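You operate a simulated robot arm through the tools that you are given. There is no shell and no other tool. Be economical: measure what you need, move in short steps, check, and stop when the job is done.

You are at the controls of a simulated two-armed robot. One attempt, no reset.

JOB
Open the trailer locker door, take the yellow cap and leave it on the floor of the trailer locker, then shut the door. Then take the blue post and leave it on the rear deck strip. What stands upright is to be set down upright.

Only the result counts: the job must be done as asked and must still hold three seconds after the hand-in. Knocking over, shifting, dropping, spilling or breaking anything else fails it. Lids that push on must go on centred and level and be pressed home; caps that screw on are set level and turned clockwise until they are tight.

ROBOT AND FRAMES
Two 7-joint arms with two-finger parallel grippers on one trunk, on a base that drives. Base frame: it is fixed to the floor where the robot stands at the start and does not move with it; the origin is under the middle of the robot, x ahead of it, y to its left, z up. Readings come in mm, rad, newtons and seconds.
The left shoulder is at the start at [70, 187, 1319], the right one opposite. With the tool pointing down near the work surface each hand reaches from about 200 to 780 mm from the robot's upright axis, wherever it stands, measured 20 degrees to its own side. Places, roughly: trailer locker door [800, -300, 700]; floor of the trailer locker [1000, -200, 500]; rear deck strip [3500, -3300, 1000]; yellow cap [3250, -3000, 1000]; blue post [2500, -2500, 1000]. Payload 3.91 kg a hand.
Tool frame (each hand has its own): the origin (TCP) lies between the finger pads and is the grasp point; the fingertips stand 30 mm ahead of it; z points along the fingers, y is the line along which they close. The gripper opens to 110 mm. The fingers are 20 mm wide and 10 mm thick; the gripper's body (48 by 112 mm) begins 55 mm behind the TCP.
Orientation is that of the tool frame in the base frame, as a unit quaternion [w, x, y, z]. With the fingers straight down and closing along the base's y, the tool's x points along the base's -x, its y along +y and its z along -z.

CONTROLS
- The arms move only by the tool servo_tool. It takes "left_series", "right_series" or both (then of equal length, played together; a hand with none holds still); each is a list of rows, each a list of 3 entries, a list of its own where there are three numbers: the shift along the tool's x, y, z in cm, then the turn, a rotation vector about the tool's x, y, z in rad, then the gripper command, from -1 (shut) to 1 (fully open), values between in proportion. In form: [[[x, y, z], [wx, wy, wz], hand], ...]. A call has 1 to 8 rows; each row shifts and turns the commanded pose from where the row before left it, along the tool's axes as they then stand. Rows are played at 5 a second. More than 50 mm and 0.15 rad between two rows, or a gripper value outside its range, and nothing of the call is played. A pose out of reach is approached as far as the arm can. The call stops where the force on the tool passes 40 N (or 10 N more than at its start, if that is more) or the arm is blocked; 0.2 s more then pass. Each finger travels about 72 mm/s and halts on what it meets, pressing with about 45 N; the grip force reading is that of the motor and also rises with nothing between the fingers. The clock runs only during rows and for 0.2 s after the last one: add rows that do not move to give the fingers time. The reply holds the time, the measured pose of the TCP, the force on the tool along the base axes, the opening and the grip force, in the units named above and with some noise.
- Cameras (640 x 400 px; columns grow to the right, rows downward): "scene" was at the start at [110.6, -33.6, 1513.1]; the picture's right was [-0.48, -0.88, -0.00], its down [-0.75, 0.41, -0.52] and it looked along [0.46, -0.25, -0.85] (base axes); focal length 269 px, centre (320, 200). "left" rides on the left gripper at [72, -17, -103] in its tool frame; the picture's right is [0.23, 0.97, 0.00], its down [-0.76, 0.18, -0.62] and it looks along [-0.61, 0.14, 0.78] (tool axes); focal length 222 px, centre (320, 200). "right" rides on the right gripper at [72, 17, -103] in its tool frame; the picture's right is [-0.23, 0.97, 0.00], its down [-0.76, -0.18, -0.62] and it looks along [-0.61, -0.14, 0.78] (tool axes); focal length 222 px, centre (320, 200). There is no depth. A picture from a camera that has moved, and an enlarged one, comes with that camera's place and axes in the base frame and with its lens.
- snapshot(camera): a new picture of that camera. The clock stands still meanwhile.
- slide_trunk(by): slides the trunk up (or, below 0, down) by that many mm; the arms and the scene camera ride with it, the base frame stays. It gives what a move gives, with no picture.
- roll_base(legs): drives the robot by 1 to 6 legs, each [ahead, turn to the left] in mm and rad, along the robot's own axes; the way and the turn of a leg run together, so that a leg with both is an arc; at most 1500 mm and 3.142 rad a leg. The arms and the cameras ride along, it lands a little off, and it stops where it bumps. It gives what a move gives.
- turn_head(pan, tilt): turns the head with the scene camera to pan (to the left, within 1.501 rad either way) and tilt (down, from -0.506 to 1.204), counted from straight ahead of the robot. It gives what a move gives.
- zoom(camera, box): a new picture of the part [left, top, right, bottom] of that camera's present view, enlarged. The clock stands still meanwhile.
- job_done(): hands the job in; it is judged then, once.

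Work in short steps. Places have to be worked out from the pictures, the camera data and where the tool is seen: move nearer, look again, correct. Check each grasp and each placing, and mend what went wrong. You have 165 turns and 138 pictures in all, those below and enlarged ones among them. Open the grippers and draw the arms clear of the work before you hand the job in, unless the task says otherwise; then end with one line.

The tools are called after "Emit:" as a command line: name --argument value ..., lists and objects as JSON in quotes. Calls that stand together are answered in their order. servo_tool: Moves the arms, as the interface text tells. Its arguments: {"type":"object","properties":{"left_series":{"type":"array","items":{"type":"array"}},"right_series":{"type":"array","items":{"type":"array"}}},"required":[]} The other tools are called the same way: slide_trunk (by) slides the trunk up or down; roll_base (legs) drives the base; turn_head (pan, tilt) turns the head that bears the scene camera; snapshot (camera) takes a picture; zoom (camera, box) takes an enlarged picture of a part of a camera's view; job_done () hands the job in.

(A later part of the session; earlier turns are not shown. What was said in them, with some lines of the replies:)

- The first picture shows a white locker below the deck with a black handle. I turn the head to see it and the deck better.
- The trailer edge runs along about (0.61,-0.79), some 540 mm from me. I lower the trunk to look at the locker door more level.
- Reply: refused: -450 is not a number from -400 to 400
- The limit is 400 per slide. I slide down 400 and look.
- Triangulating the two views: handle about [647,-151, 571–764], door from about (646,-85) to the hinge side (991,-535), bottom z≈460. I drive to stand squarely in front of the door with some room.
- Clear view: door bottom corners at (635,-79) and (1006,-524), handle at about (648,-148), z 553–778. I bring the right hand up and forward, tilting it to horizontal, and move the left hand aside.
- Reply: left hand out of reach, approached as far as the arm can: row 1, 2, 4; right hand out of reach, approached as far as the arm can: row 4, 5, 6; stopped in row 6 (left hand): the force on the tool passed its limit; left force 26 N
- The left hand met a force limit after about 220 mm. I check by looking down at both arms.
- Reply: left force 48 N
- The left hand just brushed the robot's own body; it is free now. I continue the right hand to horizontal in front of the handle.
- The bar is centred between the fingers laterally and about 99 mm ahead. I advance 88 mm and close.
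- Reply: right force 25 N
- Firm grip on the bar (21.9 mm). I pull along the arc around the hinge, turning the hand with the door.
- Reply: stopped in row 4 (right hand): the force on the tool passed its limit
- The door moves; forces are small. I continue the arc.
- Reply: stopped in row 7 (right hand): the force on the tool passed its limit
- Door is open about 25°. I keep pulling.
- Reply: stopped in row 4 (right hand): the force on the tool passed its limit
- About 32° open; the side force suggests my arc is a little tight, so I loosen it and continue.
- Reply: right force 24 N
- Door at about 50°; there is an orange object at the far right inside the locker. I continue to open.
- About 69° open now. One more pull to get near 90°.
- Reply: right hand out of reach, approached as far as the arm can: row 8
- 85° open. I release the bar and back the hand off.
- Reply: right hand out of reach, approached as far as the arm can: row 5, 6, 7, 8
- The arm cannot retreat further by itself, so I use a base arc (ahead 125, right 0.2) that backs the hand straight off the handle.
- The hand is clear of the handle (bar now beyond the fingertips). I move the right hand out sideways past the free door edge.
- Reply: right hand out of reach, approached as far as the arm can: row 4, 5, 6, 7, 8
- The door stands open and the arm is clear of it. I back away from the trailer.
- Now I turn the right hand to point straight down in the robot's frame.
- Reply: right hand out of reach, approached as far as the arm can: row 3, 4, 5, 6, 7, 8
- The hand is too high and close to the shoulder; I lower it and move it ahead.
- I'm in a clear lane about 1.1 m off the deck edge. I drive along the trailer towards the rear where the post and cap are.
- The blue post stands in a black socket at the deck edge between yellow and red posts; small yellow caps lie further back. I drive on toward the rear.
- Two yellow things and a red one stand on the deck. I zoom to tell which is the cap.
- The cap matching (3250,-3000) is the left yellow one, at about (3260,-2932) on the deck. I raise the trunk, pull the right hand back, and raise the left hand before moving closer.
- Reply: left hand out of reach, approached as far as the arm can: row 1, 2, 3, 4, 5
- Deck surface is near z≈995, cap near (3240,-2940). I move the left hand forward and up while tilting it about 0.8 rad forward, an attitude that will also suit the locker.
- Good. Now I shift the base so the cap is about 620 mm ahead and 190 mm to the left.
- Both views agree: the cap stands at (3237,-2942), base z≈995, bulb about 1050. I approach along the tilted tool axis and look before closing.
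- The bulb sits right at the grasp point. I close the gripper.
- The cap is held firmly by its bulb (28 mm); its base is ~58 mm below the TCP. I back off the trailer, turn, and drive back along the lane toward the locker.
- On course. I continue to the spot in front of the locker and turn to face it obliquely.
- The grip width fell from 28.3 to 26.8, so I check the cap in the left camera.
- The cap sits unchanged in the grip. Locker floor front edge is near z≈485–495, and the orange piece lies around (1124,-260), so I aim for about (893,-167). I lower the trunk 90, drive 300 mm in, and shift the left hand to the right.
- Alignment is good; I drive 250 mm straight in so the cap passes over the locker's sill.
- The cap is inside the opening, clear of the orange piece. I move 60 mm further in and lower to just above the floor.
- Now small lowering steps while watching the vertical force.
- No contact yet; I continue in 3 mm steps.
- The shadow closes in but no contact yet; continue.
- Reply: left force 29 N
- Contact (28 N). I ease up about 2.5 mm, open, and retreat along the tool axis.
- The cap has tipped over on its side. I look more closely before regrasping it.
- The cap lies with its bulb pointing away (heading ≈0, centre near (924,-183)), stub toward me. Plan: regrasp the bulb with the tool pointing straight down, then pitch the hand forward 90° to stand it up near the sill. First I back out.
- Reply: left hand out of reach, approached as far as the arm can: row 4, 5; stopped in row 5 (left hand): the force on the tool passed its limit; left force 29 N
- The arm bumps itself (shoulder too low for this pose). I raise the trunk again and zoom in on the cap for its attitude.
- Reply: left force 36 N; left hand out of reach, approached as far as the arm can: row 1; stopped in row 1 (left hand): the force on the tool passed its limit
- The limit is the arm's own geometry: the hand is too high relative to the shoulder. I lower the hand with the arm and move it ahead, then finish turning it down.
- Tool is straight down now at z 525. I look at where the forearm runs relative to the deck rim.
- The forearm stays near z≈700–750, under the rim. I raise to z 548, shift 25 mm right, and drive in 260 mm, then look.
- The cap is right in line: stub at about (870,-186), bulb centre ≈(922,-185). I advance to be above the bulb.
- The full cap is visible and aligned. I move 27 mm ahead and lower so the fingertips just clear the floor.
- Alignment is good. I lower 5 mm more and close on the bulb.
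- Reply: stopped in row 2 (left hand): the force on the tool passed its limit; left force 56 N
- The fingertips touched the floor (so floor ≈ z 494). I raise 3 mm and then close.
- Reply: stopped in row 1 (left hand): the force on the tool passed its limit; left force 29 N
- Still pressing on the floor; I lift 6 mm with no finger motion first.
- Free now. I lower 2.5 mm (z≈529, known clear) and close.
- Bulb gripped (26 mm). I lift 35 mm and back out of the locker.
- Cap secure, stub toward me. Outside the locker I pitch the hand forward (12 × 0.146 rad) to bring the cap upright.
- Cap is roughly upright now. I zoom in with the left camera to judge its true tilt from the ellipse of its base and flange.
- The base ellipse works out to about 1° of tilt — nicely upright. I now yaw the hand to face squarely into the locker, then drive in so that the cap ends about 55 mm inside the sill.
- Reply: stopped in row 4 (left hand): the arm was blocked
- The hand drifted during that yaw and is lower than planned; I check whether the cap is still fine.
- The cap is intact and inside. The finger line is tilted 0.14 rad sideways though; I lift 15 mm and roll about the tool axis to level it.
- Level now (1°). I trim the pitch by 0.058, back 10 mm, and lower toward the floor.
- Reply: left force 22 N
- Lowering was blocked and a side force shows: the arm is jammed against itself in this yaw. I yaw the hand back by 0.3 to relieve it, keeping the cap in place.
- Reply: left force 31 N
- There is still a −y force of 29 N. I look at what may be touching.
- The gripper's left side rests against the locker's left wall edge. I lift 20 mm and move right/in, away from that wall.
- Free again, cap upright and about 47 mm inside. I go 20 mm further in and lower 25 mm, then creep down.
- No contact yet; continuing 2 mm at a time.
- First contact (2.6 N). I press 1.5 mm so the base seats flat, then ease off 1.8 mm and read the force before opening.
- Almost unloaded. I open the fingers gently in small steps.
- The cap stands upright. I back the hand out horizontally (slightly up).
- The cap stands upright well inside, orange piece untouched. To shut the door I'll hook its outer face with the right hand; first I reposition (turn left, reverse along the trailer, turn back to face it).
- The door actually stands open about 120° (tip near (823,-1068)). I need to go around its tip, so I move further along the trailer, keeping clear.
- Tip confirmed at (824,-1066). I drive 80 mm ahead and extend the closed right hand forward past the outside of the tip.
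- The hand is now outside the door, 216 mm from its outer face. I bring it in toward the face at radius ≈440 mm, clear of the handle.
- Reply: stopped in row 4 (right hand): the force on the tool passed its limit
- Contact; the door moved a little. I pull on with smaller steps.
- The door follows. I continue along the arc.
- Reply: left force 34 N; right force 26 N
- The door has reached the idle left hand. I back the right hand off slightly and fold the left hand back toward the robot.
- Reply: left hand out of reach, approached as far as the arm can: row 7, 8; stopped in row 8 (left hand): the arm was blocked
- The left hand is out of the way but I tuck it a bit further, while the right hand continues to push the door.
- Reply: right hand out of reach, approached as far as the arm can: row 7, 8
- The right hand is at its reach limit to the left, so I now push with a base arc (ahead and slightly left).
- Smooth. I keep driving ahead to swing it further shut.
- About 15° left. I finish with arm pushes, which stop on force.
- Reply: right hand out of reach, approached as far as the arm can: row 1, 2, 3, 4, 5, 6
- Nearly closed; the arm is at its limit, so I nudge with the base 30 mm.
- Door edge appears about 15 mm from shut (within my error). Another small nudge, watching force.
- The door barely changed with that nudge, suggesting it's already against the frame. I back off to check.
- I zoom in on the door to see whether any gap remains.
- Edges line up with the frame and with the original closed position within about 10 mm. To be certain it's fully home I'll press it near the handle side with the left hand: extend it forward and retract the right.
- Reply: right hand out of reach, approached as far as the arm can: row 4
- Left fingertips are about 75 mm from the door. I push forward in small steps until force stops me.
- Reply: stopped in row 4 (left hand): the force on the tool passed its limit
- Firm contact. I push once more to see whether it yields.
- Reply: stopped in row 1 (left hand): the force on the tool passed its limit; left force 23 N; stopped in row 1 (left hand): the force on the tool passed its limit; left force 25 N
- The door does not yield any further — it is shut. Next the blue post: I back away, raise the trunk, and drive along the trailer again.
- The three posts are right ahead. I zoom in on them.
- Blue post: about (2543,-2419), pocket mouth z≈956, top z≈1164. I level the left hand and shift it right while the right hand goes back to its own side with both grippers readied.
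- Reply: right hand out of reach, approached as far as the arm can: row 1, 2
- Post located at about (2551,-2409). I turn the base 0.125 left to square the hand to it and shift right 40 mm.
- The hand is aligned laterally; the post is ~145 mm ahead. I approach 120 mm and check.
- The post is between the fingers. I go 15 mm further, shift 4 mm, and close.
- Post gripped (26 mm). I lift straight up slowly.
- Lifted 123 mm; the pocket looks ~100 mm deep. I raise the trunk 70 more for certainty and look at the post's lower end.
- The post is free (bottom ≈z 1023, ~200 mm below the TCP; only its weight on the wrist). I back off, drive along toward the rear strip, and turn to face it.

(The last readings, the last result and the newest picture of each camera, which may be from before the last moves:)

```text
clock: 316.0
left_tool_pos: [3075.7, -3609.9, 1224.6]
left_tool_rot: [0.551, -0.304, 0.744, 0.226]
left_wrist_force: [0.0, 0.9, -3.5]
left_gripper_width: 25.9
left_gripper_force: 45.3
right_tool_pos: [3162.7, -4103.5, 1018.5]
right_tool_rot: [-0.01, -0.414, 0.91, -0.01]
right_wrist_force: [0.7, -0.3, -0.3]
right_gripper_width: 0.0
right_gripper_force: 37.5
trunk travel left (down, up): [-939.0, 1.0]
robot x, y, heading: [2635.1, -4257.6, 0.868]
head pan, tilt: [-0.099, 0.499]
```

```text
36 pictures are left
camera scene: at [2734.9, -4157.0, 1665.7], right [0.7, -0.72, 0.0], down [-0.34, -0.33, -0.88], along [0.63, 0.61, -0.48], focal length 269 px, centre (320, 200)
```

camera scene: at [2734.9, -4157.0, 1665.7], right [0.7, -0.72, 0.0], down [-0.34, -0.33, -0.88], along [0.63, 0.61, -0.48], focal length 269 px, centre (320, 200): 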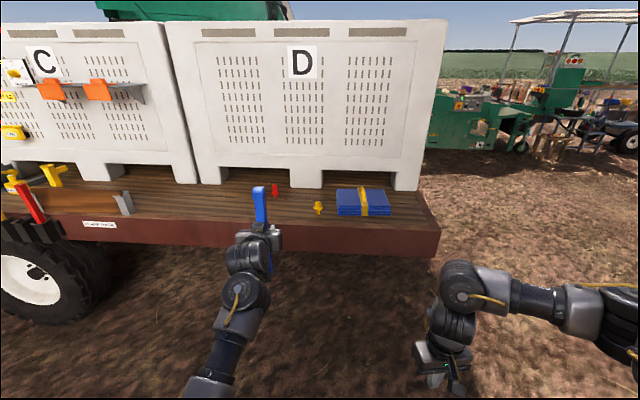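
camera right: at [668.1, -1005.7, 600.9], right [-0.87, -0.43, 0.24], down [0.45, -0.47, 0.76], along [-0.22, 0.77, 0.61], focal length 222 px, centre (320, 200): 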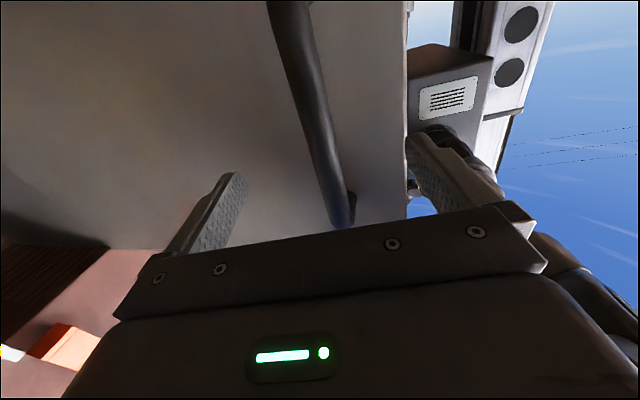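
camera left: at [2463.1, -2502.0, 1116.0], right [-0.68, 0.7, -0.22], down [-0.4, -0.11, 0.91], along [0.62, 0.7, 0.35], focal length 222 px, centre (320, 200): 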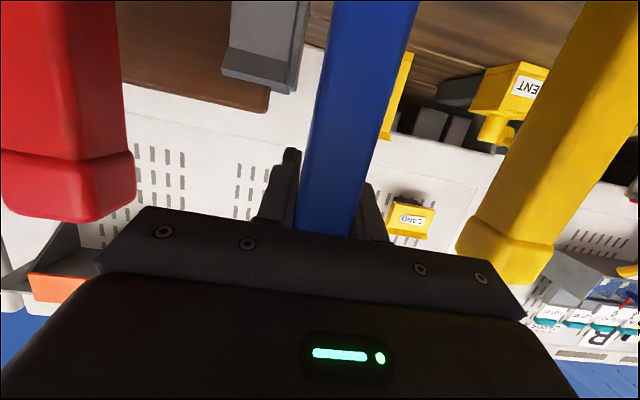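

I correct the heading by −0.08 and drive 330 mm toward the strip, then check clearances.

Emit:
roll_base --legs '[[0, -0.08], [330, 0]]'

Emit:
snapshot --camera "scene"

Emit:
snapshot --camera "left"

```text
clock: 318.7
left_tool_pos: [3368.4, -3417.0, 1225.5]
left_tool_rot: [0.562, -0.271, 0.755, 0.201]
left_wrist_force: [-0.1, 0.8, -2.9]
left_gripper_width: 25.7
left_gripper_force: 44.8
right_tool_pos: [3410.2, -3918.9, 1019.3]
right_tool_rot: [-0.009, -0.373, 0.928, -0.009]
right_wrist_force: [0.2, 0.1, -0.2]
right_gripper_width: 0.0
right_gripper_force: 37.8
trunk travel left (down, up): [-939.0, 1.0]
robot x, y, heading: [2875.8, -4023.5, 0.776]
head pan, tilt: [-0.099, 0.499]
```

```text
35 pictures are left
camera scene: at [2978.4, -3932.9, 1666.0], right [0.63, -0.78, 0.0], down [-0.37, -0.3, -0.88], along [0.68, 0.55, -0.48], focal length 269 px, centre (320, 200)
```

scene: 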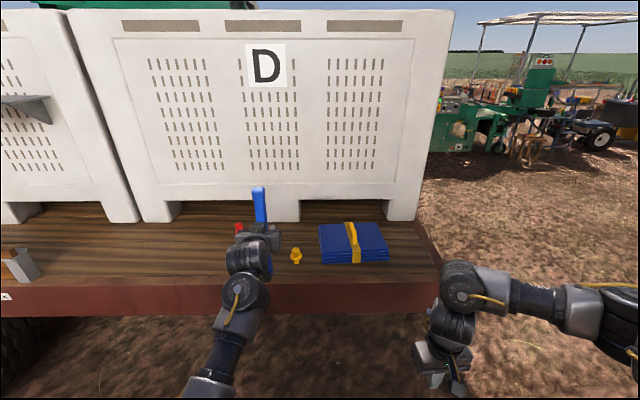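

```text
34 pictures are left
camera left: at [3286.3, -3505.9, 1186.8], right [-0.67, 0.71, -0.22], down [-0.4, -0.1, 0.91], along [0.62, 0.7, 0.35], focal length 222 px, centre (320, 200)
```

left: 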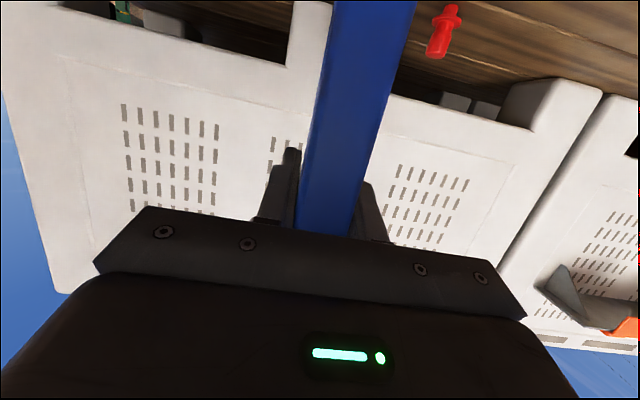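

The post hangs just outside the deck edge at s-position between the red cap and the yellow plug. I drive 165 mm further and check.

Emit:
roll_base --legs '[[165, 0]]'

Emit:
servo_tool --left_series '[[[0, 1.2, 0], [0, 0, 0], -1], [[0, 0, 0], [0, 0, 0], -1]]'

Emit:
snapshot --camera "scene"

Emit:
snapshot --camera "left"

```text
clock: 320.1
left_tool_pos: [3480.8, -3302.8, 1226.8]
left_tool_rot: [0.561, -0.272, 0.755, 0.202]
left_wrist_force: [1.0, -0.4, -3.2]
left_gripper_width: 25.7
left_gripper_force: 45.1
right_tool_pos: [3524.2, -3804.3, 1020.9]
right_tool_rot: [-0.01, -0.374, 0.927, -0.009]
right_wrist_force: [-0.2, -1.2, -0.5]
right_gripper_width: 0.0
right_gripper_force: 37.2
trunk travel left (down, up): [-939.0, 1.0]
robot x, y, heading: [2987.6, -3911.1, 0.782]
head pan, tilt: [-0.099, 0.499]
```

```text
clock: 320.7
left_tool_pos: [3474.4, -3293.5, 1226.6]
left_tool_rot: [0.561, -0.271, 0.756, 0.201]
left_wrist_force: [-0.8, 0.1, -3.1]
left_gripper_width: 25.9
left_gripper_force: 45.2
right_tool_pos: [3524.5, -3803.8, 1019.1]
right_tool_rot: [-0.01, -0.374, 0.927, -0.009]
right_wrist_force: [0.1, -0.4, 0.0]
right_gripper_width: 0.0
right_gripper_force: 37.9
trunk travel left (down, up): [-939.0, 1.0]
robot x, y, heading: [2988.8, -3907.3, 0.782]
head pan, tilt: [-0.099, 0.499]
```

```text
33 pictures are left
camera scene: at [3093.7, -3819.1, 1665.9], right [0.63, -0.78, 0.0], down [-0.37, -0.3, -0.88], along [0.68, 0.55, -0.48], focal length 269 px, centre (320, 200)
```

scene: 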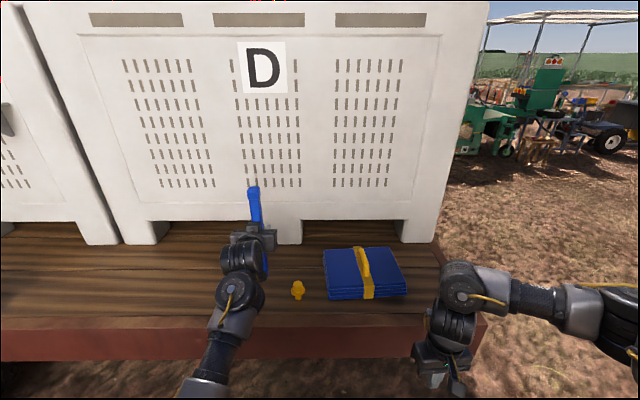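

```text
32 pictures are left
camera left: at [3392.6, -3381.9, 1187.3], right [-0.67, 0.71, -0.22], down [-0.4, -0.1, 0.91], along [0.62, 0.7, 0.35], focal length 222 px, centre (320, 200)
```

left: 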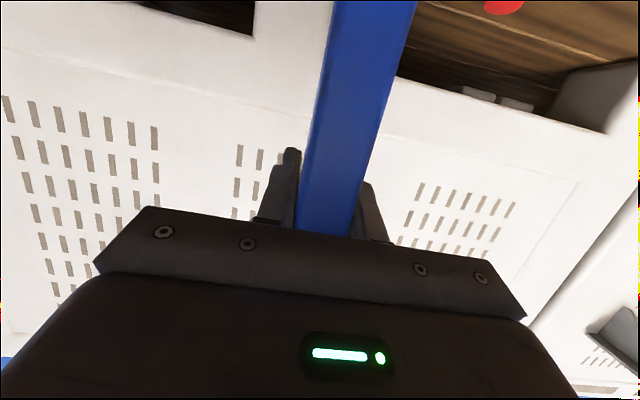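

Position (3474,-3293) matches the strip place. I lower toward the deck, then creep to contact.

Emit:
servo_tool --left_series '[[[0.77, 0, 0.23], [0, 0, 0], -1], [[0.77, 0, 0.23], [0, 0, 0], -1], [[0, 0, 0], [0, 0, 0], -1]]'

Emit:
servo_tool --left_series '[[[0.29, 0, 0.09], [0, 0, 0], -1], [[0, 0, 0], [0, 0, 0], -1]]'

Emit:
servo_tool --left_series '[[[0.29, 0, 0.09], [0, 0, 0], -1], [[0, 0, 0], [0, 0, 0], -1]]'

```text
clock: 321.5
left_tool_pos: [3475.9, -3293.2, 1209.0]
left_tool_rot: [0.56, -0.272, 0.756, 0.202]
left_wrist_force: [0.7, 1.5, -4.1]
left_gripper_width: 25.9
left_gripper_force: 45.0
right_tool_pos: [3524.4, -3802.8, 1018.2]
right_tool_rot: [-0.01, -0.375, 0.927, -0.009]
right_wrist_force: [-0.1, 0.1, -0.9]
right_gripper_width: 0.0
right_gripper_force: 37.6
trunk travel left (down, up): [-939.0, 1.0]
robot x, y, heading: [2987.5, -3911.8, 0.781]
head pan, tilt: [-0.099, 0.499]
```

```text
clock: 322.1
left_tool_pos: [3473.9, -3292.2, 1204.5]
left_tool_rot: [0.561, -0.271, 0.756, 0.201]
left_wrist_force: [-0.3, -0.4, -3.3]
left_gripper_width: 25.9
left_gripper_force: 44.6
right_tool_pos: [3525.4, -3803.4, 1018.7]
right_tool_rot: [-0.011, -0.375, 0.927, -0.009]
right_wrist_force: [0.6, 0.2, -0.1]
right_gripper_width: 0.0
right_gripper_force: 37.9
trunk travel left (down, up): [-939.0, 1.0]
robot x, y, heading: [2986.3, -3908.1, 0.781]
head pan, tilt: [-0.099, 0.499]
```

```text
clock: 322.7
left_tool_pos: [3475.0, -3293.3, 1201.1]
left_tool_rot: [0.56, -0.271, 0.756, 0.201]
left_wrist_force: [0.3, 0.1, -3.5]
left_gripper_width: 25.7
left_gripper_force: 45.3
right_tool_pos: [3524.9, -3802.8, 1018.3]
right_tool_rot: [-0.011, -0.375, 0.927, -0.009]
right_wrist_force: [-0.2, -0.5, 0.0]
right_gripper_width: 0.3
right_gripper_force: 37.2
trunk travel left (down, up): [-939.0, 1.0]
robot x, y, heading: [2987.6, -3909.4, 0.785]
head pan, tilt: [-0.099, 0.499]
```

Still only the weight; I continue in 3 mm steps.

Emit:
servo_tool --left_series '[[[0.29, 0, 0.09], [0, 0, 0], -1], [[0, 0, 0], [0, 0, 0], -1]]'

Emit:
servo_tool --left_series '[[[0.29, 0, 0.09], [0, 0, 0], -1], [[0, 0, 0], [0, 0, 0], -1]]'

Emit:
servo_tool --left_series '[[[0.29, 0, 0.09], [0, 0, 0], -1], [[0, 0, 0], [0, 0, 0], -1]]'

```text
clock: 323.3
left_tool_pos: [3474.7, -3292.4, 1200.0]
left_tool_rot: [0.561, -0.272, 0.756, 0.202]
left_wrist_force: [0.4, 0.6, -3.1]
left_gripper_width: 25.6
left_gripper_force: 45.1
right_tool_pos: [3526.8, -3803.2, 1018.2]
right_tool_rot: [-0.011, -0.375, 0.927, -0.009]
right_wrist_force: [0.3, -1.4, -0.6]
right_gripper_width: 0.0
right_gripper_force: 37.5
trunk travel left (down, up): [-939.0, 1.0]
robot x, y, heading: [2990.7, -3910.5, 0.782]
head pan, tilt: [-0.099, 0.499]
```

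```text
clock: 323.9
left_tool_pos: [3473.9, -3292.5, 1197.3]
left_tool_rot: [0.56, -0.272, 0.756, 0.201]
left_wrist_force: [-0.4, 0.0, -3.4]
left_gripper_width: 25.9
left_gripper_force: 45.0
right_tool_pos: [3524.9, -3803.3, 1019.2]
right_tool_rot: [-0.011, -0.375, 0.927, -0.009]
right_wrist_force: [-0.6, 0.9, -0.8]
right_gripper_width: 0.3
right_gripper_force: 37.6
trunk travel left (down, up): [-939.0, 1.0]
robot x, y, heading: [2987.8, -3910.8, 0.782]
head pan, tilt: [-0.099, 0.499]
```

```text
clock: 324.5
left_tool_pos: [3474.2, -3293.2, 1194.3]
left_tool_rot: [0.56, -0.272, 0.756, 0.201]
left_wrist_force: [0.4, -0.1, -2.7]
left_gripper_width: 25.8
left_gripper_force: 44.8
right_tool_pos: [3523.7, -3802.7, 1018.5]
right_tool_rot: [-0.01, -0.374, 0.927, -0.009]
right_wrist_force: [1.0, -1.4, 0.0]
right_gripper_width: 0.0
right_gripper_force: 37.6
trunk travel left (down, up): [-939.0, 1.0]
robot x, y, heading: [2984.8, -3911.5, 0.781]
head pan, tilt: [-0.099, 0.499]
```

No contact yet; continue.

Emit:
servo_tool --left_series '[[[0.29, 0, 0.09], [0, 0, 0], -1], [[0, 0, 0], [0, 0, 0], -1]]'

Emit:
servo_tool --left_series '[[[0.29, 0, 0.09], [0, 0, 0], -1], [[0, 0, 0], [0, 0, 0], -1]]'

Emit:
zoom --camera "scene" --box '[200, 180, 328, 280]'

```text
clock: 325.1
left_tool_pos: [3473.7, -3292.5, 1191.5]
left_tool_rot: [0.56, -0.272, 0.756, 0.201]
left_wrist_force: [0.1, -0.3, -2.9]
left_gripper_width: 26.0
left_gripper_force: 45.1
right_tool_pos: [3524.6, -3802.3, 1020.3]
right_tool_rot: [-0.011, -0.374, 0.927, -0.01]
right_wrist_force: [0.0, 0.2, 0.6]
right_gripper_width: 0.0
right_gripper_force: 37.7
trunk travel left (down, up): [-939.0, 1.0]
robot x, y, heading: [2989.4, -3909.4, 0.776]
head pan, tilt: [-0.099, 0.499]
```

```text
clock: 325.7
left_tool_pos: [3475.6, -3292.6, 1187.3]
left_tool_rot: [0.56, -0.272, 0.756, 0.202]
left_wrist_force: [0.0, 0.5, -3.2]
left_gripper_width: 25.7
left_gripper_force: 44.5
right_tool_pos: [3525.2, -3803.0, 1018.1]
right_tool_rot: [-0.011, -0.375, 0.927, -0.009]
right_wrist_force: [-0.1, -0.4, -0.1]
right_gripper_width: 0.0
right_gripper_force: 37.8
trunk travel left (down, up): [-939.0, 1.0]
robot x, y, heading: [2982.4, -3914.4, 0.782]
head pan, tilt: [-0.099, 0.499]
```

```text
4.00 times, centred on (264, 230) of scene
camera zoom: at [3095.0, -3818.0, 1665.7], right [0.63, -0.78, 0.0], down [-0.37, -0.3, -0.88], along [0.68, 0.55, -0.48], focal length 1076 px, centre (544, 80)
```

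zoom: 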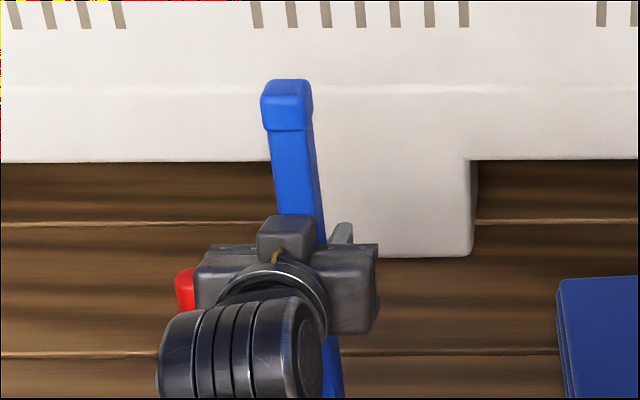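

I look at the post's foot directly.

Emit:
zoom --camera "scene" --box '[220, 240, 348, 320]'

```text
5.00 times, centred on (284, 280) of scene
camera zoom: at [3095.0, -3818.0, 1665.7], right [0.63, -0.78, 0.0], down [-0.37, -0.3, -0.88], along [0.68, 0.55, -0.48], focal length 1345 px, centre (500, -200)
```

zoom: 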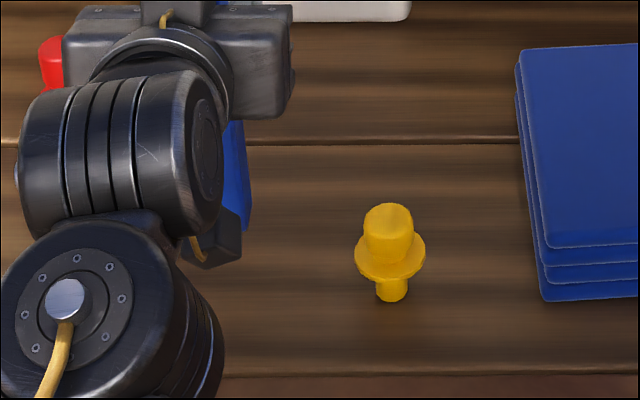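

The foot looks within about 5–10 mm of the deck. Continue carefully.

Emit:
servo_tool --left_series '[[[0.29, 0, 0.09], [0, 0, 0], -1], [[0, 0, 0], [0, 0, 0], -1]]'

Emit:
servo_tool --left_series '[[[0.29, 0, 0.09], [0, 0, 0], -1], [[0, 0, 0], [0, 0, 0], -1]]'

Emit:
servo_tool --left_series '[[[0.29, 0, 0.09], [0, 0, 0], -1], [[0, 0, 0], [0, 0, 0], -1]]'

```text
clock: 326.3
left_tool_pos: [3476.1, -3291.8, 1183.6]
left_tool_rot: [0.56, -0.273, 0.756, 0.203]
left_wrist_force: [0.2, -0.1, -3.2]
left_gripper_width: 25.7
left_gripper_force: 45.1
right_tool_pos: [3525.4, -3802.8, 1018.7]
right_tool_rot: [-0.01, -0.375, 0.927, -0.009]
right_wrist_force: [0.5, 0.2, -0.1]
right_gripper_width: 0.0
right_gripper_force: 37.6
trunk travel left (down, up): [-939.0, 1.0]
robot x, y, heading: [2989.4, -3912.6, 0.784]
head pan, tilt: [-0.099, 0.499]
```

```text
clock: 326.9
left_tool_pos: [3475.8, -3293.7, 1182.3]
left_tool_rot: [0.56, -0.272, 0.756, 0.202]
left_wrist_force: [-0.2, -0.5, -3.3]
left_gripper_width: 25.8
left_gripper_force: 45.7
right_tool_pos: [3525.0, -3803.0, 1019.2]
right_tool_rot: [-0.011, -0.375, 0.927, -0.01]
right_wrist_force: [-0.2, -1.0, 0.3]
right_gripper_width: 0.0
right_gripper_force: 37.4
trunk travel left (down, up): [-939.0, 1.0]
robot x, y, heading: [2987.6, -3910.2, 0.782]
head pan, tilt: [-0.099, 0.499]
```

```text
clock: 327.5
left_tool_pos: [3475.3, -3293.0, 1178.1]
left_tool_rot: [0.561, -0.271, 0.756, 0.201]
left_wrist_force: [0.2, -0.7, -3.0]
left_gripper_width: 25.7
left_gripper_force: 45.2
right_tool_pos: [3525.4, -3802.6, 1019.0]
right_tool_rot: [-0.011, -0.375, 0.927, -0.009]
right_wrist_force: [-1.0, 0.6, 0.3]
right_gripper_width: 0.0
right_gripper_force: 38.1
trunk travel left (down, up): [-939.0, 1.0]
robot x, y, heading: [2986.8, -3911.3, 0.781]
head pan, tilt: [-0.099, 0.499]
```

Still free; a few more steps.

Emit:
servo_tool --left_series '[[[0.29, 0, 0.09], [0, 0, 0], -1], [[0, 0, 0], [0, 0, 0], -1]]'

Emit:
servo_tool --left_series '[[[0.29, 0, 0.09], [0, 0, 0], -1], [[0, 0, 0], [0, 0, 0], -1]]'

Emit:
zoom --camera "scene" --box '[220, 240, 348, 320]'

```text
clock: 328.1
left_tool_pos: [3475.4, -3292.8, 1175.2]
left_tool_rot: [0.56, -0.272, 0.756, 0.201]
left_wrist_force: [-0.1, 0.3, -3.9]
left_gripper_width: 25.7
left_gripper_force: 44.9
right_tool_pos: [3525.6, -3803.3, 1019.1]
right_tool_rot: [-0.01, -0.375, 0.927, -0.009]
right_wrist_force: [0.2, -0.4, -0.6]
right_gripper_width: 0.0
right_gripper_force: 37.4
trunk travel left (down, up): [-939.0, 1.0]
robot x, y, heading: [2988.5, -3908.8, 0.788]
head pan, tilt: [-0.099, 0.499]
```

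```text
clock: 328.7
left_tool_pos: [3475.4, -3294.0, 1172.6]
left_tool_rot: [0.56, -0.271, 0.756, 0.201]
left_wrist_force: [-0.6, 0.3, -4.1]
left_gripper_width: 25.7
left_gripper_force: 44.7
right_tool_pos: [3524.7, -3802.0, 1018.0]
right_tool_rot: [-0.01, -0.375, 0.927, -0.009]
right_wrist_force: [0.1, -0.8, -0.8]
right_gripper_width: 0.0
right_gripper_force: 37.8
trunk travel left (down, up): [-939.0, 1.0]
robot x, y, heading: [2987.5, -3913.2, 0.78]
head pan, tilt: [-0.099, 0.499]
```

```text
5.00 times, centred on (284, 280) of scene
camera zoom: at [3094.9, -3817.9, 1665.7], right [0.63, -0.78, 0.0], down [-0.37, -0.3, -0.88], along [0.68, 0.55, -0.48], focal length 1345 px, centre (500, -200)
```

zoom: 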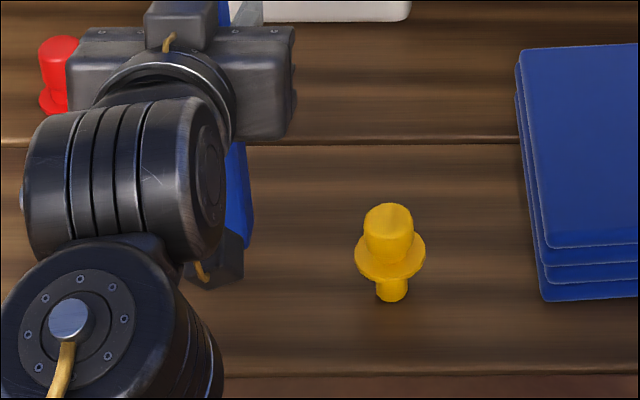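

Very close now; I continue 3 mm steps.

Emit:
servo_tool --left_series '[[[0.29, 0, 0.09], [0, 0, 0], -1], [[0, 0, 0], [0, 0, 0], -1]]'

Emit:
servo_tool --left_series '[[[0.29, 0, 0.09], [0, 0, 0], -1], [[0, 0, 0], [0, 0, 0], -1]]'

Emit:
servo_tool --left_series '[[[0.29, 0, 0.09], [0, 0, 0], -1], [[0, 0, 0], [0, 0, 0], -1]]'

```text
clock: 329.3
left_tool_pos: [3476.0, -3293.1, 1170.1]
left_tool_rot: [0.56, -0.273, 0.756, 0.202]
left_wrist_force: [0.8, -0.4, -3.0]
left_gripper_width: 25.7
left_gripper_force: 45.0
right_tool_pos: [3525.4, -3802.3, 1019.0]
right_tool_rot: [-0.01, -0.374, 0.927, -0.009]
right_wrist_force: [-0.2, 0.0, -0.1]
right_gripper_width: 0.0
right_gripper_force: 37.2
trunk travel left (down, up): [-939.0, 1.0]
robot x, y, heading: [2988.1, -3911.9, 0.784]
head pan, tilt: [-0.099, 0.499]
```

```text
clock: 329.9
left_tool_pos: [3475.0, -3292.0, 1165.7]
left_tool_rot: [0.56, -0.272, 0.756, 0.202]
left_wrist_force: [0.3, 0.8, -3.3]
left_gripper_width: 25.4
left_gripper_force: 45.3
right_tool_pos: [3524.5, -3803.2, 1019.1]
right_tool_rot: [-0.011, -0.375, 0.927, -0.009]
right_wrist_force: [0.4, -0.2, 0.1]
right_gripper_width: 0.1
right_gripper_force: 37.7
trunk travel left (down, up): [-939.0, 1.0]
robot x, y, heading: [2988.9, -3912.8, 0.784]
head pan, tilt: [-0.099, 0.499]
```

```text
clock: 330.5
left_tool_pos: [3474.9, -3293.1, 1164.1]
left_tool_rot: [0.56, -0.273, 0.756, 0.202]
left_wrist_force: [-0.1, -0.1, -2.9]
left_gripper_width: 25.8
left_gripper_force: 44.9
right_tool_pos: [3526.3, -3802.3, 1018.2]
right_tool_rot: [-0.011, -0.374, 0.927, -0.009]
right_wrist_force: [0.0, -0.6, -0.2]
right_gripper_width: 0.0
right_gripper_force: 37.4
trunk travel left (down, up): [-939.0, 1.0]
robot x, y, heading: [2988.6, -3909.3, 0.781]
head pan, tilt: [-0.099, 0.499]
```

Continuing.

Emit:
servo_tool --left_series '[[[0.29, 0, 0.09], [0, 0, 0], -1], [[0, 0, 0], [0, 0, 0], -1]]'

Emit:
servo_tool --left_series '[[[0.29, 0, 0.09], [0, 0, 0], -1], [[0, 0, 0], [0, 0, 0], -1]]'

Emit:
zoom --camera "scene" --box '[220, 240, 348, 320]'

```text
clock: 331.1
left_tool_pos: [3474.0, -3293.6, 1159.3]
left_tool_rot: [0.56, -0.271, 0.756, 0.201]
left_wrist_force: [-0.1, 0.5, -3.1]
left_gripper_width: 25.8
left_gripper_force: 45.0
right_tool_pos: [3524.5, -3801.9, 1018.3]
right_tool_rot: [-0.011, -0.374, 0.927, -0.009]
right_wrist_force: [0.3, -0.2, -0.8]
right_gripper_width: 0.0
right_gripper_force: 37.9
trunk travel left (down, up): [-939.0, 1.0]
robot x, y, heading: [2989.5, -3913.0, 0.781]
head pan, tilt: [-0.099, 0.499]
```

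```text
clock: 331.7
left_tool_pos: [3475.3, -3292.7, 1156.7]
left_tool_rot: [0.561, -0.272, 0.755, 0.202]
left_wrist_force: [-0.4, 0.5, -3.4]
left_gripper_width: 25.6
left_gripper_force: 44.9
right_tool_pos: [3523.9, -3803.1, 1019.2]
right_tool_rot: [-0.011, -0.374, 0.927, -0.008]
right_wrist_force: [0.0, 0.0, 0.2]
right_gripper_width: 0.0
right_gripper_force: 38.1
trunk travel left (down, up): [-939.0, 1.0]
robot x, y, heading: [2988.7, -3910.0, 0.783]
head pan, tilt: [-0.099, 0.499]
```

```text
5.00 times, centred on (284, 280) of scene
camera zoom: at [3094.9, -3817.9, 1665.7], right [0.63, -0.78, 0.0], down [-0.37, -0.3, -0.88], along [0.68, 0.55, -0.48], focal length 1345 px, centre (500, -200)
```

zoom: 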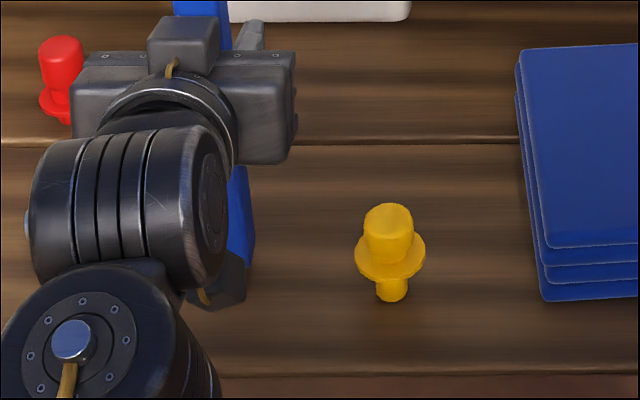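

What I took for the foot is the camera housing's occlusion; the foot is higher. I keep lowering, 4 mm at a time.

Emit:
servo_tool --left_series '[[[0.38, 0, 0.12], [0, 0, 0], -1], [[0, 0, 0], [0, 0, 0], -1], [[0.38, 0, 0.12], [0, 0, 0], -1], [[0, 0, 0], [0, 0, 0], -1]]'

Emit:
servo_tool --left_series '[[[0.38, 0, 0.12], [0, 0, 0], -1], [[0, 0, 0], [0, 0, 0], -1]]'

Emit:
servo_tool --left_series '[[[0.38, 0, 0.12], [0, 0, 0], -1], [[0, 0, 0], [0, 0, 0], -1]]'

Emit:
snapshot --camera "left"

```text
clock: 332.7
left_tool_pos: [3474.7, -3292.4, 1149.6]
left_tool_rot: [0.56, -0.273, 0.756, 0.202]
left_wrist_force: [0.6, 0.3, -3.0]
left_gripper_width: 25.7
left_gripper_force: 45.9
right_tool_pos: [3524.6, -3802.9, 1019.7]
right_tool_rot: [-0.01, -0.374, 0.927, -0.009]
right_wrist_force: [-0.6, -0.2, -0.1]
right_gripper_width: 0.1
right_gripper_force: 37.7
trunk travel left (down, up): [-939.0, 1.0]
robot x, y, heading: [2985.2, -3914.0, 0.783]
head pan, tilt: [-0.099, 0.499]
```

```text
clock: 333.3
left_tool_pos: [3473.3, -3292.7, 1145.0]
left_tool_rot: [0.56, -0.272, 0.756, 0.202]
left_wrist_force: [-0.6, 1.6, -1.6]
left_gripper_width: 25.9
left_gripper_force: 45.4
right_tool_pos: [3524.4, -3802.9, 1019.1]
right_tool_rot: [-0.011, -0.375, 0.927, -0.009]
right_wrist_force: [0.3, 0.2, -0.2]
right_gripper_width: 0.0
right_gripper_force: 37.4
trunk travel left (down, up): [-939.0, 1.0]
robot x, y, heading: [2987.5, -3911.5, 0.782]
head pan, tilt: [-0.099, 0.499]
```

```text
clock: 333.9
left_tool_pos: [3474.2, -3293.5, 1145.6]
left_tool_rot: [0.564, -0.271, 0.753, 0.203]
left_wrist_force: [0.8, 0.3, 18.5]
left_gripper_width: 25.6
left_gripper_force: 44.7
right_tool_pos: [3523.7, -3805.4, 1021.0]
right_tool_rot: [-0.01, -0.374, 0.927, -0.008]
right_wrist_force: [-0.2, -0.8, 0.7]
right_gripper_width: 0.0
right_gripper_force: 37.6
trunk travel left (down, up): [-939.0, 1.0]
robot x, y, heading: [2987.2, -3911.5, 0.785]
head pan, tilt: [-0.099, 0.499]
```

```text
27 pictures are left
camera left: at [3392.2, -3381.8, 1105.7], right [-0.67, 0.71, -0.22], down [-0.41, -0.11, 0.91], along [0.62, 0.7, 0.36], focal length 222 px, centre (320, 200)
```

left: 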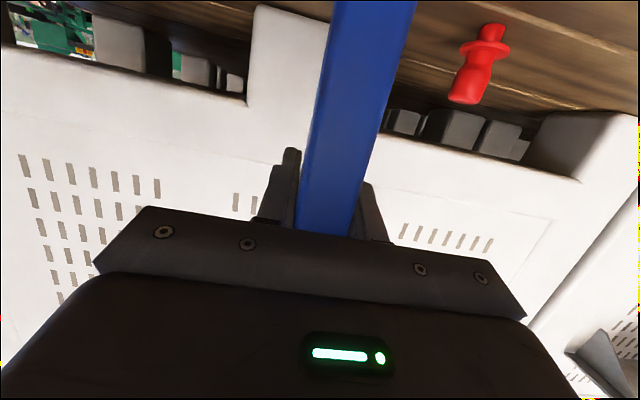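

Contact (18 N). I ease up 3.5 mm so the post just rests, and check the force.

Emit:
servo_tool --left_series '[[[-0.32, 0, -0.1], [0, 0, 0], -1], [[0, 0, 0], [0, 0, 0], -1], [[0, 0, 0], [0, 0, 0], -1]]'

Emit:
zoom --camera "scene" --box '[180, 160, 340, 330]'

```text
clock: 334.7
left_tool_pos: [3473.7, -3294.5, 1146.1]
left_tool_rot: [0.562, -0.272, 0.755, 0.203]
left_wrist_force: [4.6, 4.7, 16.4]
left_gripper_width: 25.5
left_gripper_force: 45.1
right_tool_pos: [3524.7, -3804.0, 1019.3]
right_tool_rot: [-0.009, -0.375, 0.927, -0.007]
right_wrist_force: [0.4, -0.3, -0.6]
right_gripper_width: 0.0
right_gripper_force: 37.6
trunk travel left (down, up): [-939.0, 1.0]
robot x, y, heading: [2988.9, -3913.0, 0.781]
head pan, tilt: [-0.099, 0.499]
```

```text
2.35 times, centred on (260, 245) of scene
camera zoom: at [3093.8, -3820.1, 1665.9], right [0.63, -0.78, 0.0], down [-0.37, -0.3, -0.88], along [0.68, 0.55, -0.48], focal length 633 px, centre (461, 94)
```

zoom: 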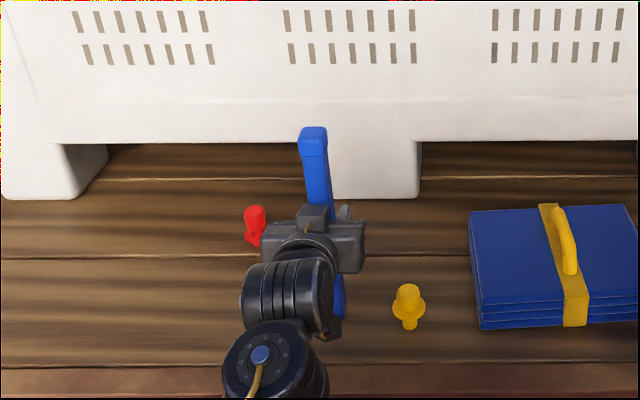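

Still 16 N; I ease up another 3 mm.

Emit:
servo_tool --left_series '[[[-0.29, 0, -0.09], [0, 0, 0], -1], [[0, 0, 0], [0, 0, 0], -1], [[0, 0, 0], [0, 0, 0], -1]]'

```text
clock: 335.5
left_tool_pos: [3474.6, -3293.4, 1145.1]
left_tool_rot: [0.56, -0.271, 0.756, 0.201]
left_wrist_force: [2.1, 1.1, 4.4]
left_gripper_width: 25.6
left_gripper_force: 44.4
right_tool_pos: [3524.3, -3803.1, 1018.5]
right_tool_rot: [-0.01, -0.374, 0.927, -0.008]
right_wrist_force: [-0.1, -0.6, -0.6]
right_gripper_width: 0.0
right_gripper_force: 37.5
trunk travel left (down, up): [-939.0, 1.0]
robot x, y, heading: [2989.6, -3908.9, 0.777]
head pan, tilt: [-0.099, 0.499]
```

Nearly unloaded. I ease 1 mm more and open gently.

Emit:
servo_tool --left_series '[[[-0.1, 0, -0.03], [0, 0, 0], -1], [[0, 0, 0], [0, 0, 0], -1]]'

Emit:
servo_tool --left_series '[[[0, 0, 0], [0, 0, 0], -0.52], [[0, 0, 0], [0, 0, 0], -0.48], [[0, 0, 0], [0, 0, 0], -0.42], [[0, 0, 0], [0, 0, 0], -0.3], [[0, 0, 0], [0, 0, 0], -0.1], [[0, 0, 0], [0, 0, 0], 0.15]]'

Emit:
zoom --camera "scene" --box '[180, 160, 340, 330]'

Emit:
snapshot --camera "left"

```text
clock: 336.1
left_tool_pos: [3474.8, -3292.0, 1147.3]
left_tool_rot: [0.56, -0.272, 0.756, 0.201]
left_wrist_force: [0.7, -0.6, -2.5]
left_gripper_width: 25.7
left_gripper_force: 45.0
right_tool_pos: [3525.3, -3801.5, 1018.3]
right_tool_rot: [-0.01, -0.374, 0.927, -0.008]
right_wrist_force: [-0.3, -0.1, 0.1]
right_gripper_width: 0.0
right_gripper_force: 37.7
trunk travel left (down, up): [-939.0, 1.0]
robot x, y, heading: [2983.6, -3907.2, 0.782]
head pan, tilt: [-0.099, 0.499]
```

```text
clock: 337.5
left_tool_pos: [3475.3, -3293.2, 1148.2]
left_tool_rot: [0.56, -0.272, 0.756, 0.201]
left_wrist_force: [-0.5, 0.3, 0.0]
left_gripper_width: 63.4
left_gripper_force: 0.0
right_tool_pos: [3525.1, -3803.5, 1018.2]
right_tool_rot: [-0.01, -0.374, 0.927, -0.009]
right_wrist_force: [0.5, 1.5, -0.2]
right_gripper_width: 0.0
right_gripper_force: 38.0
trunk travel left (down, up): [-939.0, 1.0]
robot x, y, heading: [2987.1, -3911.3, 0.777]
head pan, tilt: [-0.099, 0.499]
```

```text
2.35 times, centred on (260, 245) of scene
camera zoom: at [3094.5, -3818.5, 1665.7], right [0.63, -0.78, 0.0], down [-0.37, -0.3, -0.88], along [0.68, 0.55, -0.48], focal length 633 px, centre (461, 94)
```

zoom: 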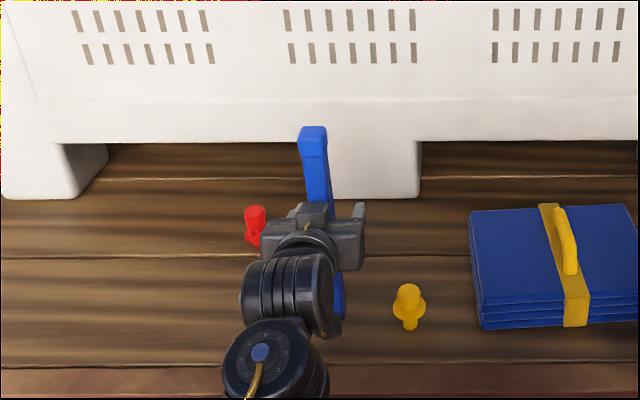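

```text
24 pictures are left
camera left: at [3393.1, -3380.9, 1109.1], right [-0.67, 0.71, -0.22], down [-0.4, -0.1, 0.91], along [0.62, 0.7, 0.35], focal length 222 px, centre (320, 200)
```

left: 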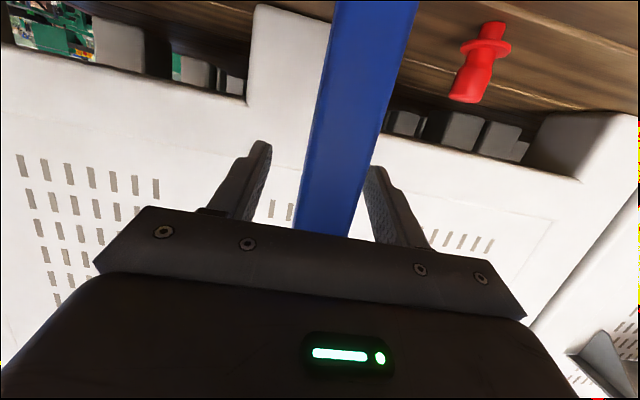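

The post stands by itself. I open a bit wider and draw the hand straight back horizontally.

Emit:
servo_tool --left_series '[[[0, 0, 0], [0, 0, 0], 0.5], [[0, 0, 0], [0, 0, 0], 0.7], [[0.44, 0, -1.44], [0, 0, 0], 0.7], [[0.58, 0, -1.91], [0, 0, 0], 0.7], [[0.87, 0, -2.87], [0, 0, 0], 0.7], [[0.87, 0, -2.87], [0, 0, 0], 0.7], [[0.87, 0, -2.87], [0, 0, 0], 0.7]]'

Emit:
roll_base --legs '[[-400, 0]]'

Emit:
snapshot --camera "scene"

```text
clock: 339.1
left_tool_pos: [3375.4, -3370.2, 1149.1]
left_tool_rot: [0.561, -0.272, 0.754, 0.205]
left_wrist_force: [0.2, -0.2, 0.1]
left_gripper_width: 93.5
left_gripper_force: 0.2
right_tool_pos: [3524.4, -3803.3, 1019.2]
right_tool_rot: [-0.01, -0.376, 0.927, -0.009]
right_wrist_force: [0.0, 0.3, -0.7]
right_gripper_width: 0.2
right_gripper_force: 38.1
trunk travel left (down, up): [-939.0, 1.0]
robot x, y, heading: [2985.3, -3913.5, 0.78]
head pan, tilt: [-0.099, 0.499]
```

```text
clock: 341.6
left_tool_pos: [3091.4, -3656.9, 1146.7]
left_tool_rot: [0.559, -0.27, 0.757, 0.202]
left_wrist_force: [-0.4, 0.0, 0.2]
left_gripper_width: 93.5
left_gripper_force: 0.0
right_tool_pos: [3235.8, -4089.7, 1019.8]
right_tool_rot: [-0.011, -0.373, 0.928, -0.009]
right_wrist_force: [0.0, 0.3, -0.1]
right_gripper_width: 0.0
right_gripper_force: 37.7
trunk travel left (down, up): [-939.0, 1.0]
robot x, y, heading: [2696.3, -4198.2, 0.78]
head pan, tilt: [-0.099, 0.499]
```

```text
23 pictures are left
camera scene: at [2806.4, -4103.8, 1665.6], right [0.63, -0.78, 0.0], down [-0.37, -0.3, -0.88], along [0.68, 0.55, -0.48], focal length 269 px, centre (320, 200)
```

scene: 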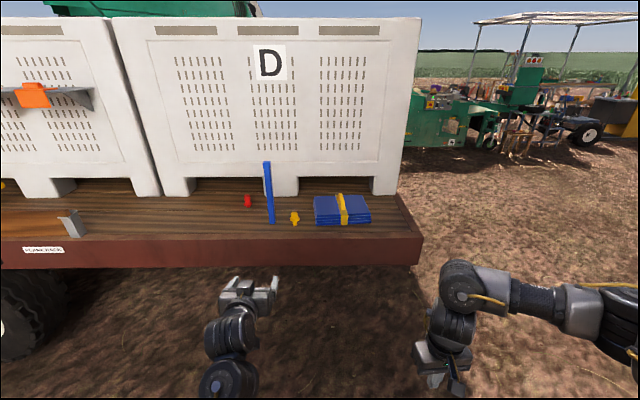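

The post stands upright on the rear strip, neighbours undisturbed. I verify with a zoom, and look back along the trailer to check that the locker door is still shut.

Emit:
zoom --camera "scene" --box '[220, 150, 380, 250]'

Emit:
turn_head --pan 1.4 --tilt 0.2

Emit:
zoom --camera "scene" --box '[240, 100, 560, 300]'

```text
4.00 times, centred on (300, 200) of scene
camera zoom: at [2806.4, -4103.8, 1665.6], right [0.63, -0.78, 0.0], down [-0.37, -0.3, -0.88], along [0.68, 0.55, -0.48], focal length 1076 px, centre (400, 200)
```

zoom: 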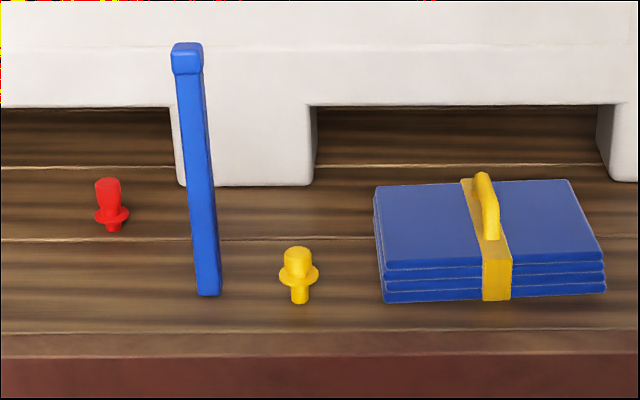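

```text
clock: 343.2
left_tool_pos: [3088.7, -3657.5, 1146.6]
left_tool_rot: [0.56, -0.27, 0.756, 0.203]
left_wrist_force: [-0.2, -0.3, 0.3]
left_gripper_width: 93.2
left_gripper_force: 0.1
right_tool_pos: [3235.5, -4089.9, 1018.9]
right_tool_rot: [-0.01, -0.373, 0.928, -0.009]
right_wrist_force: [0.4, 0.2, 0.1]
right_gripper_width: 0.0
right_gripper_force: 37.5
trunk travel left (down, up): [-939.0, 1.0]
robot x, y, heading: [2697.7, -4197.4, 0.778]
head pan, tilt: [1.4, 0.201]
```

```text
2.00 times, centred on (400, 200) of scene
camera zoom: at [2681.5, -4085.2, 1693.4], right [0.82, 0.57, 0.0], down [0.11, -0.16, -0.98], along [-0.56, 0.81, -0.2], focal length 538 px, centre (160, 200)
```

zoom: 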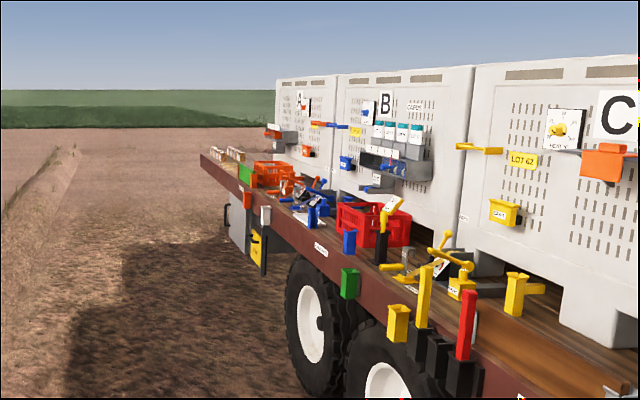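

The post stands well. I zoom on the distant locker.

Emit:
zoom --camera "scene" --box '[340, 185, 388, 240]'

```text
7.27 times, centred on (364, 212) of scene
camera zoom: at [2681.5, -4085.2, 1693.4], right [0.82, 0.57, 0.0], down [0.11, -0.16, -0.98], along [-0.56, 0.81, -0.2], focal length 1956 px, centre (0, 109)
```

zoom: 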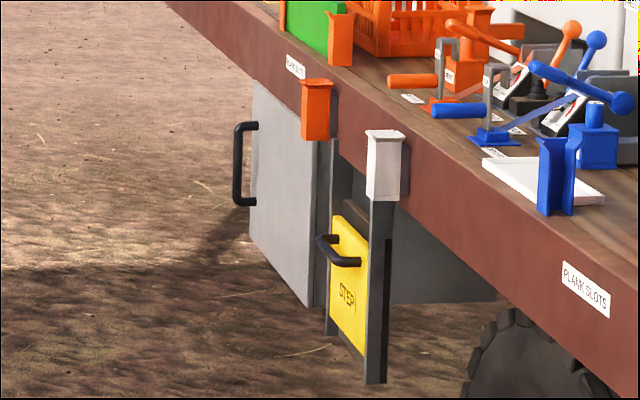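

The door's visible width matches a shut door exactly (≈65 px at the ~14° viewing angle). I open both grippers and hand in.

Emit:
servo_tool --left_series '[[[0, 0, 0], [0, 0, 0], 1], [[0, 0, 0], [0, 0, 0], 1], [[0, 0, 0], [0, 0, 0], 1], [[0, 0, 0], [0, 0, 0], 1], [[0, 0, 0], [0, 0, 0], 1]]' --right_series '[[[0, 0, 0], [0, 0, 0], 1], [[0, 0, 0], [0, 0, 0], 1], [[0, 0, 0], [0, 0, 0], 1], [[0, 0, 0], [0, 0, 0], 1], [[0, 0, 0], [0, 0, 0], 1]]'

Emit:
job_done

```text
clock: 344.4
left_tool_pos: [3089.8, -3657.4, 1146.7]
left_tool_rot: [0.56, -0.27, 0.757, 0.202]
left_wrist_force: [0.0, -0.8, 0.4]
left_gripper_width: 110.0
left_gripper_force: 0.1
right_tool_pos: [3235.6, -4091.4, 1019.1]
right_tool_rot: [-0.01, -0.372, 0.928, -0.008]
right_wrist_force: [-0.1, 0.0, -0.4]
right_gripper_width: 109.9
right_gripper_force: 0.1
trunk travel left (down, up): [-939.0, 1.0]
robot x, y, heading: [2691.6, -4196.5, 0.782]
head pan, tilt: [1.4, 0.201]
```

```text
The job is handed in.
```

I left the yellow cap standing upright on the locker floor (it tipped over once and I stood it up again), shut the locker door, and set the blue post upright on the rear deck strip; the job is handed in.
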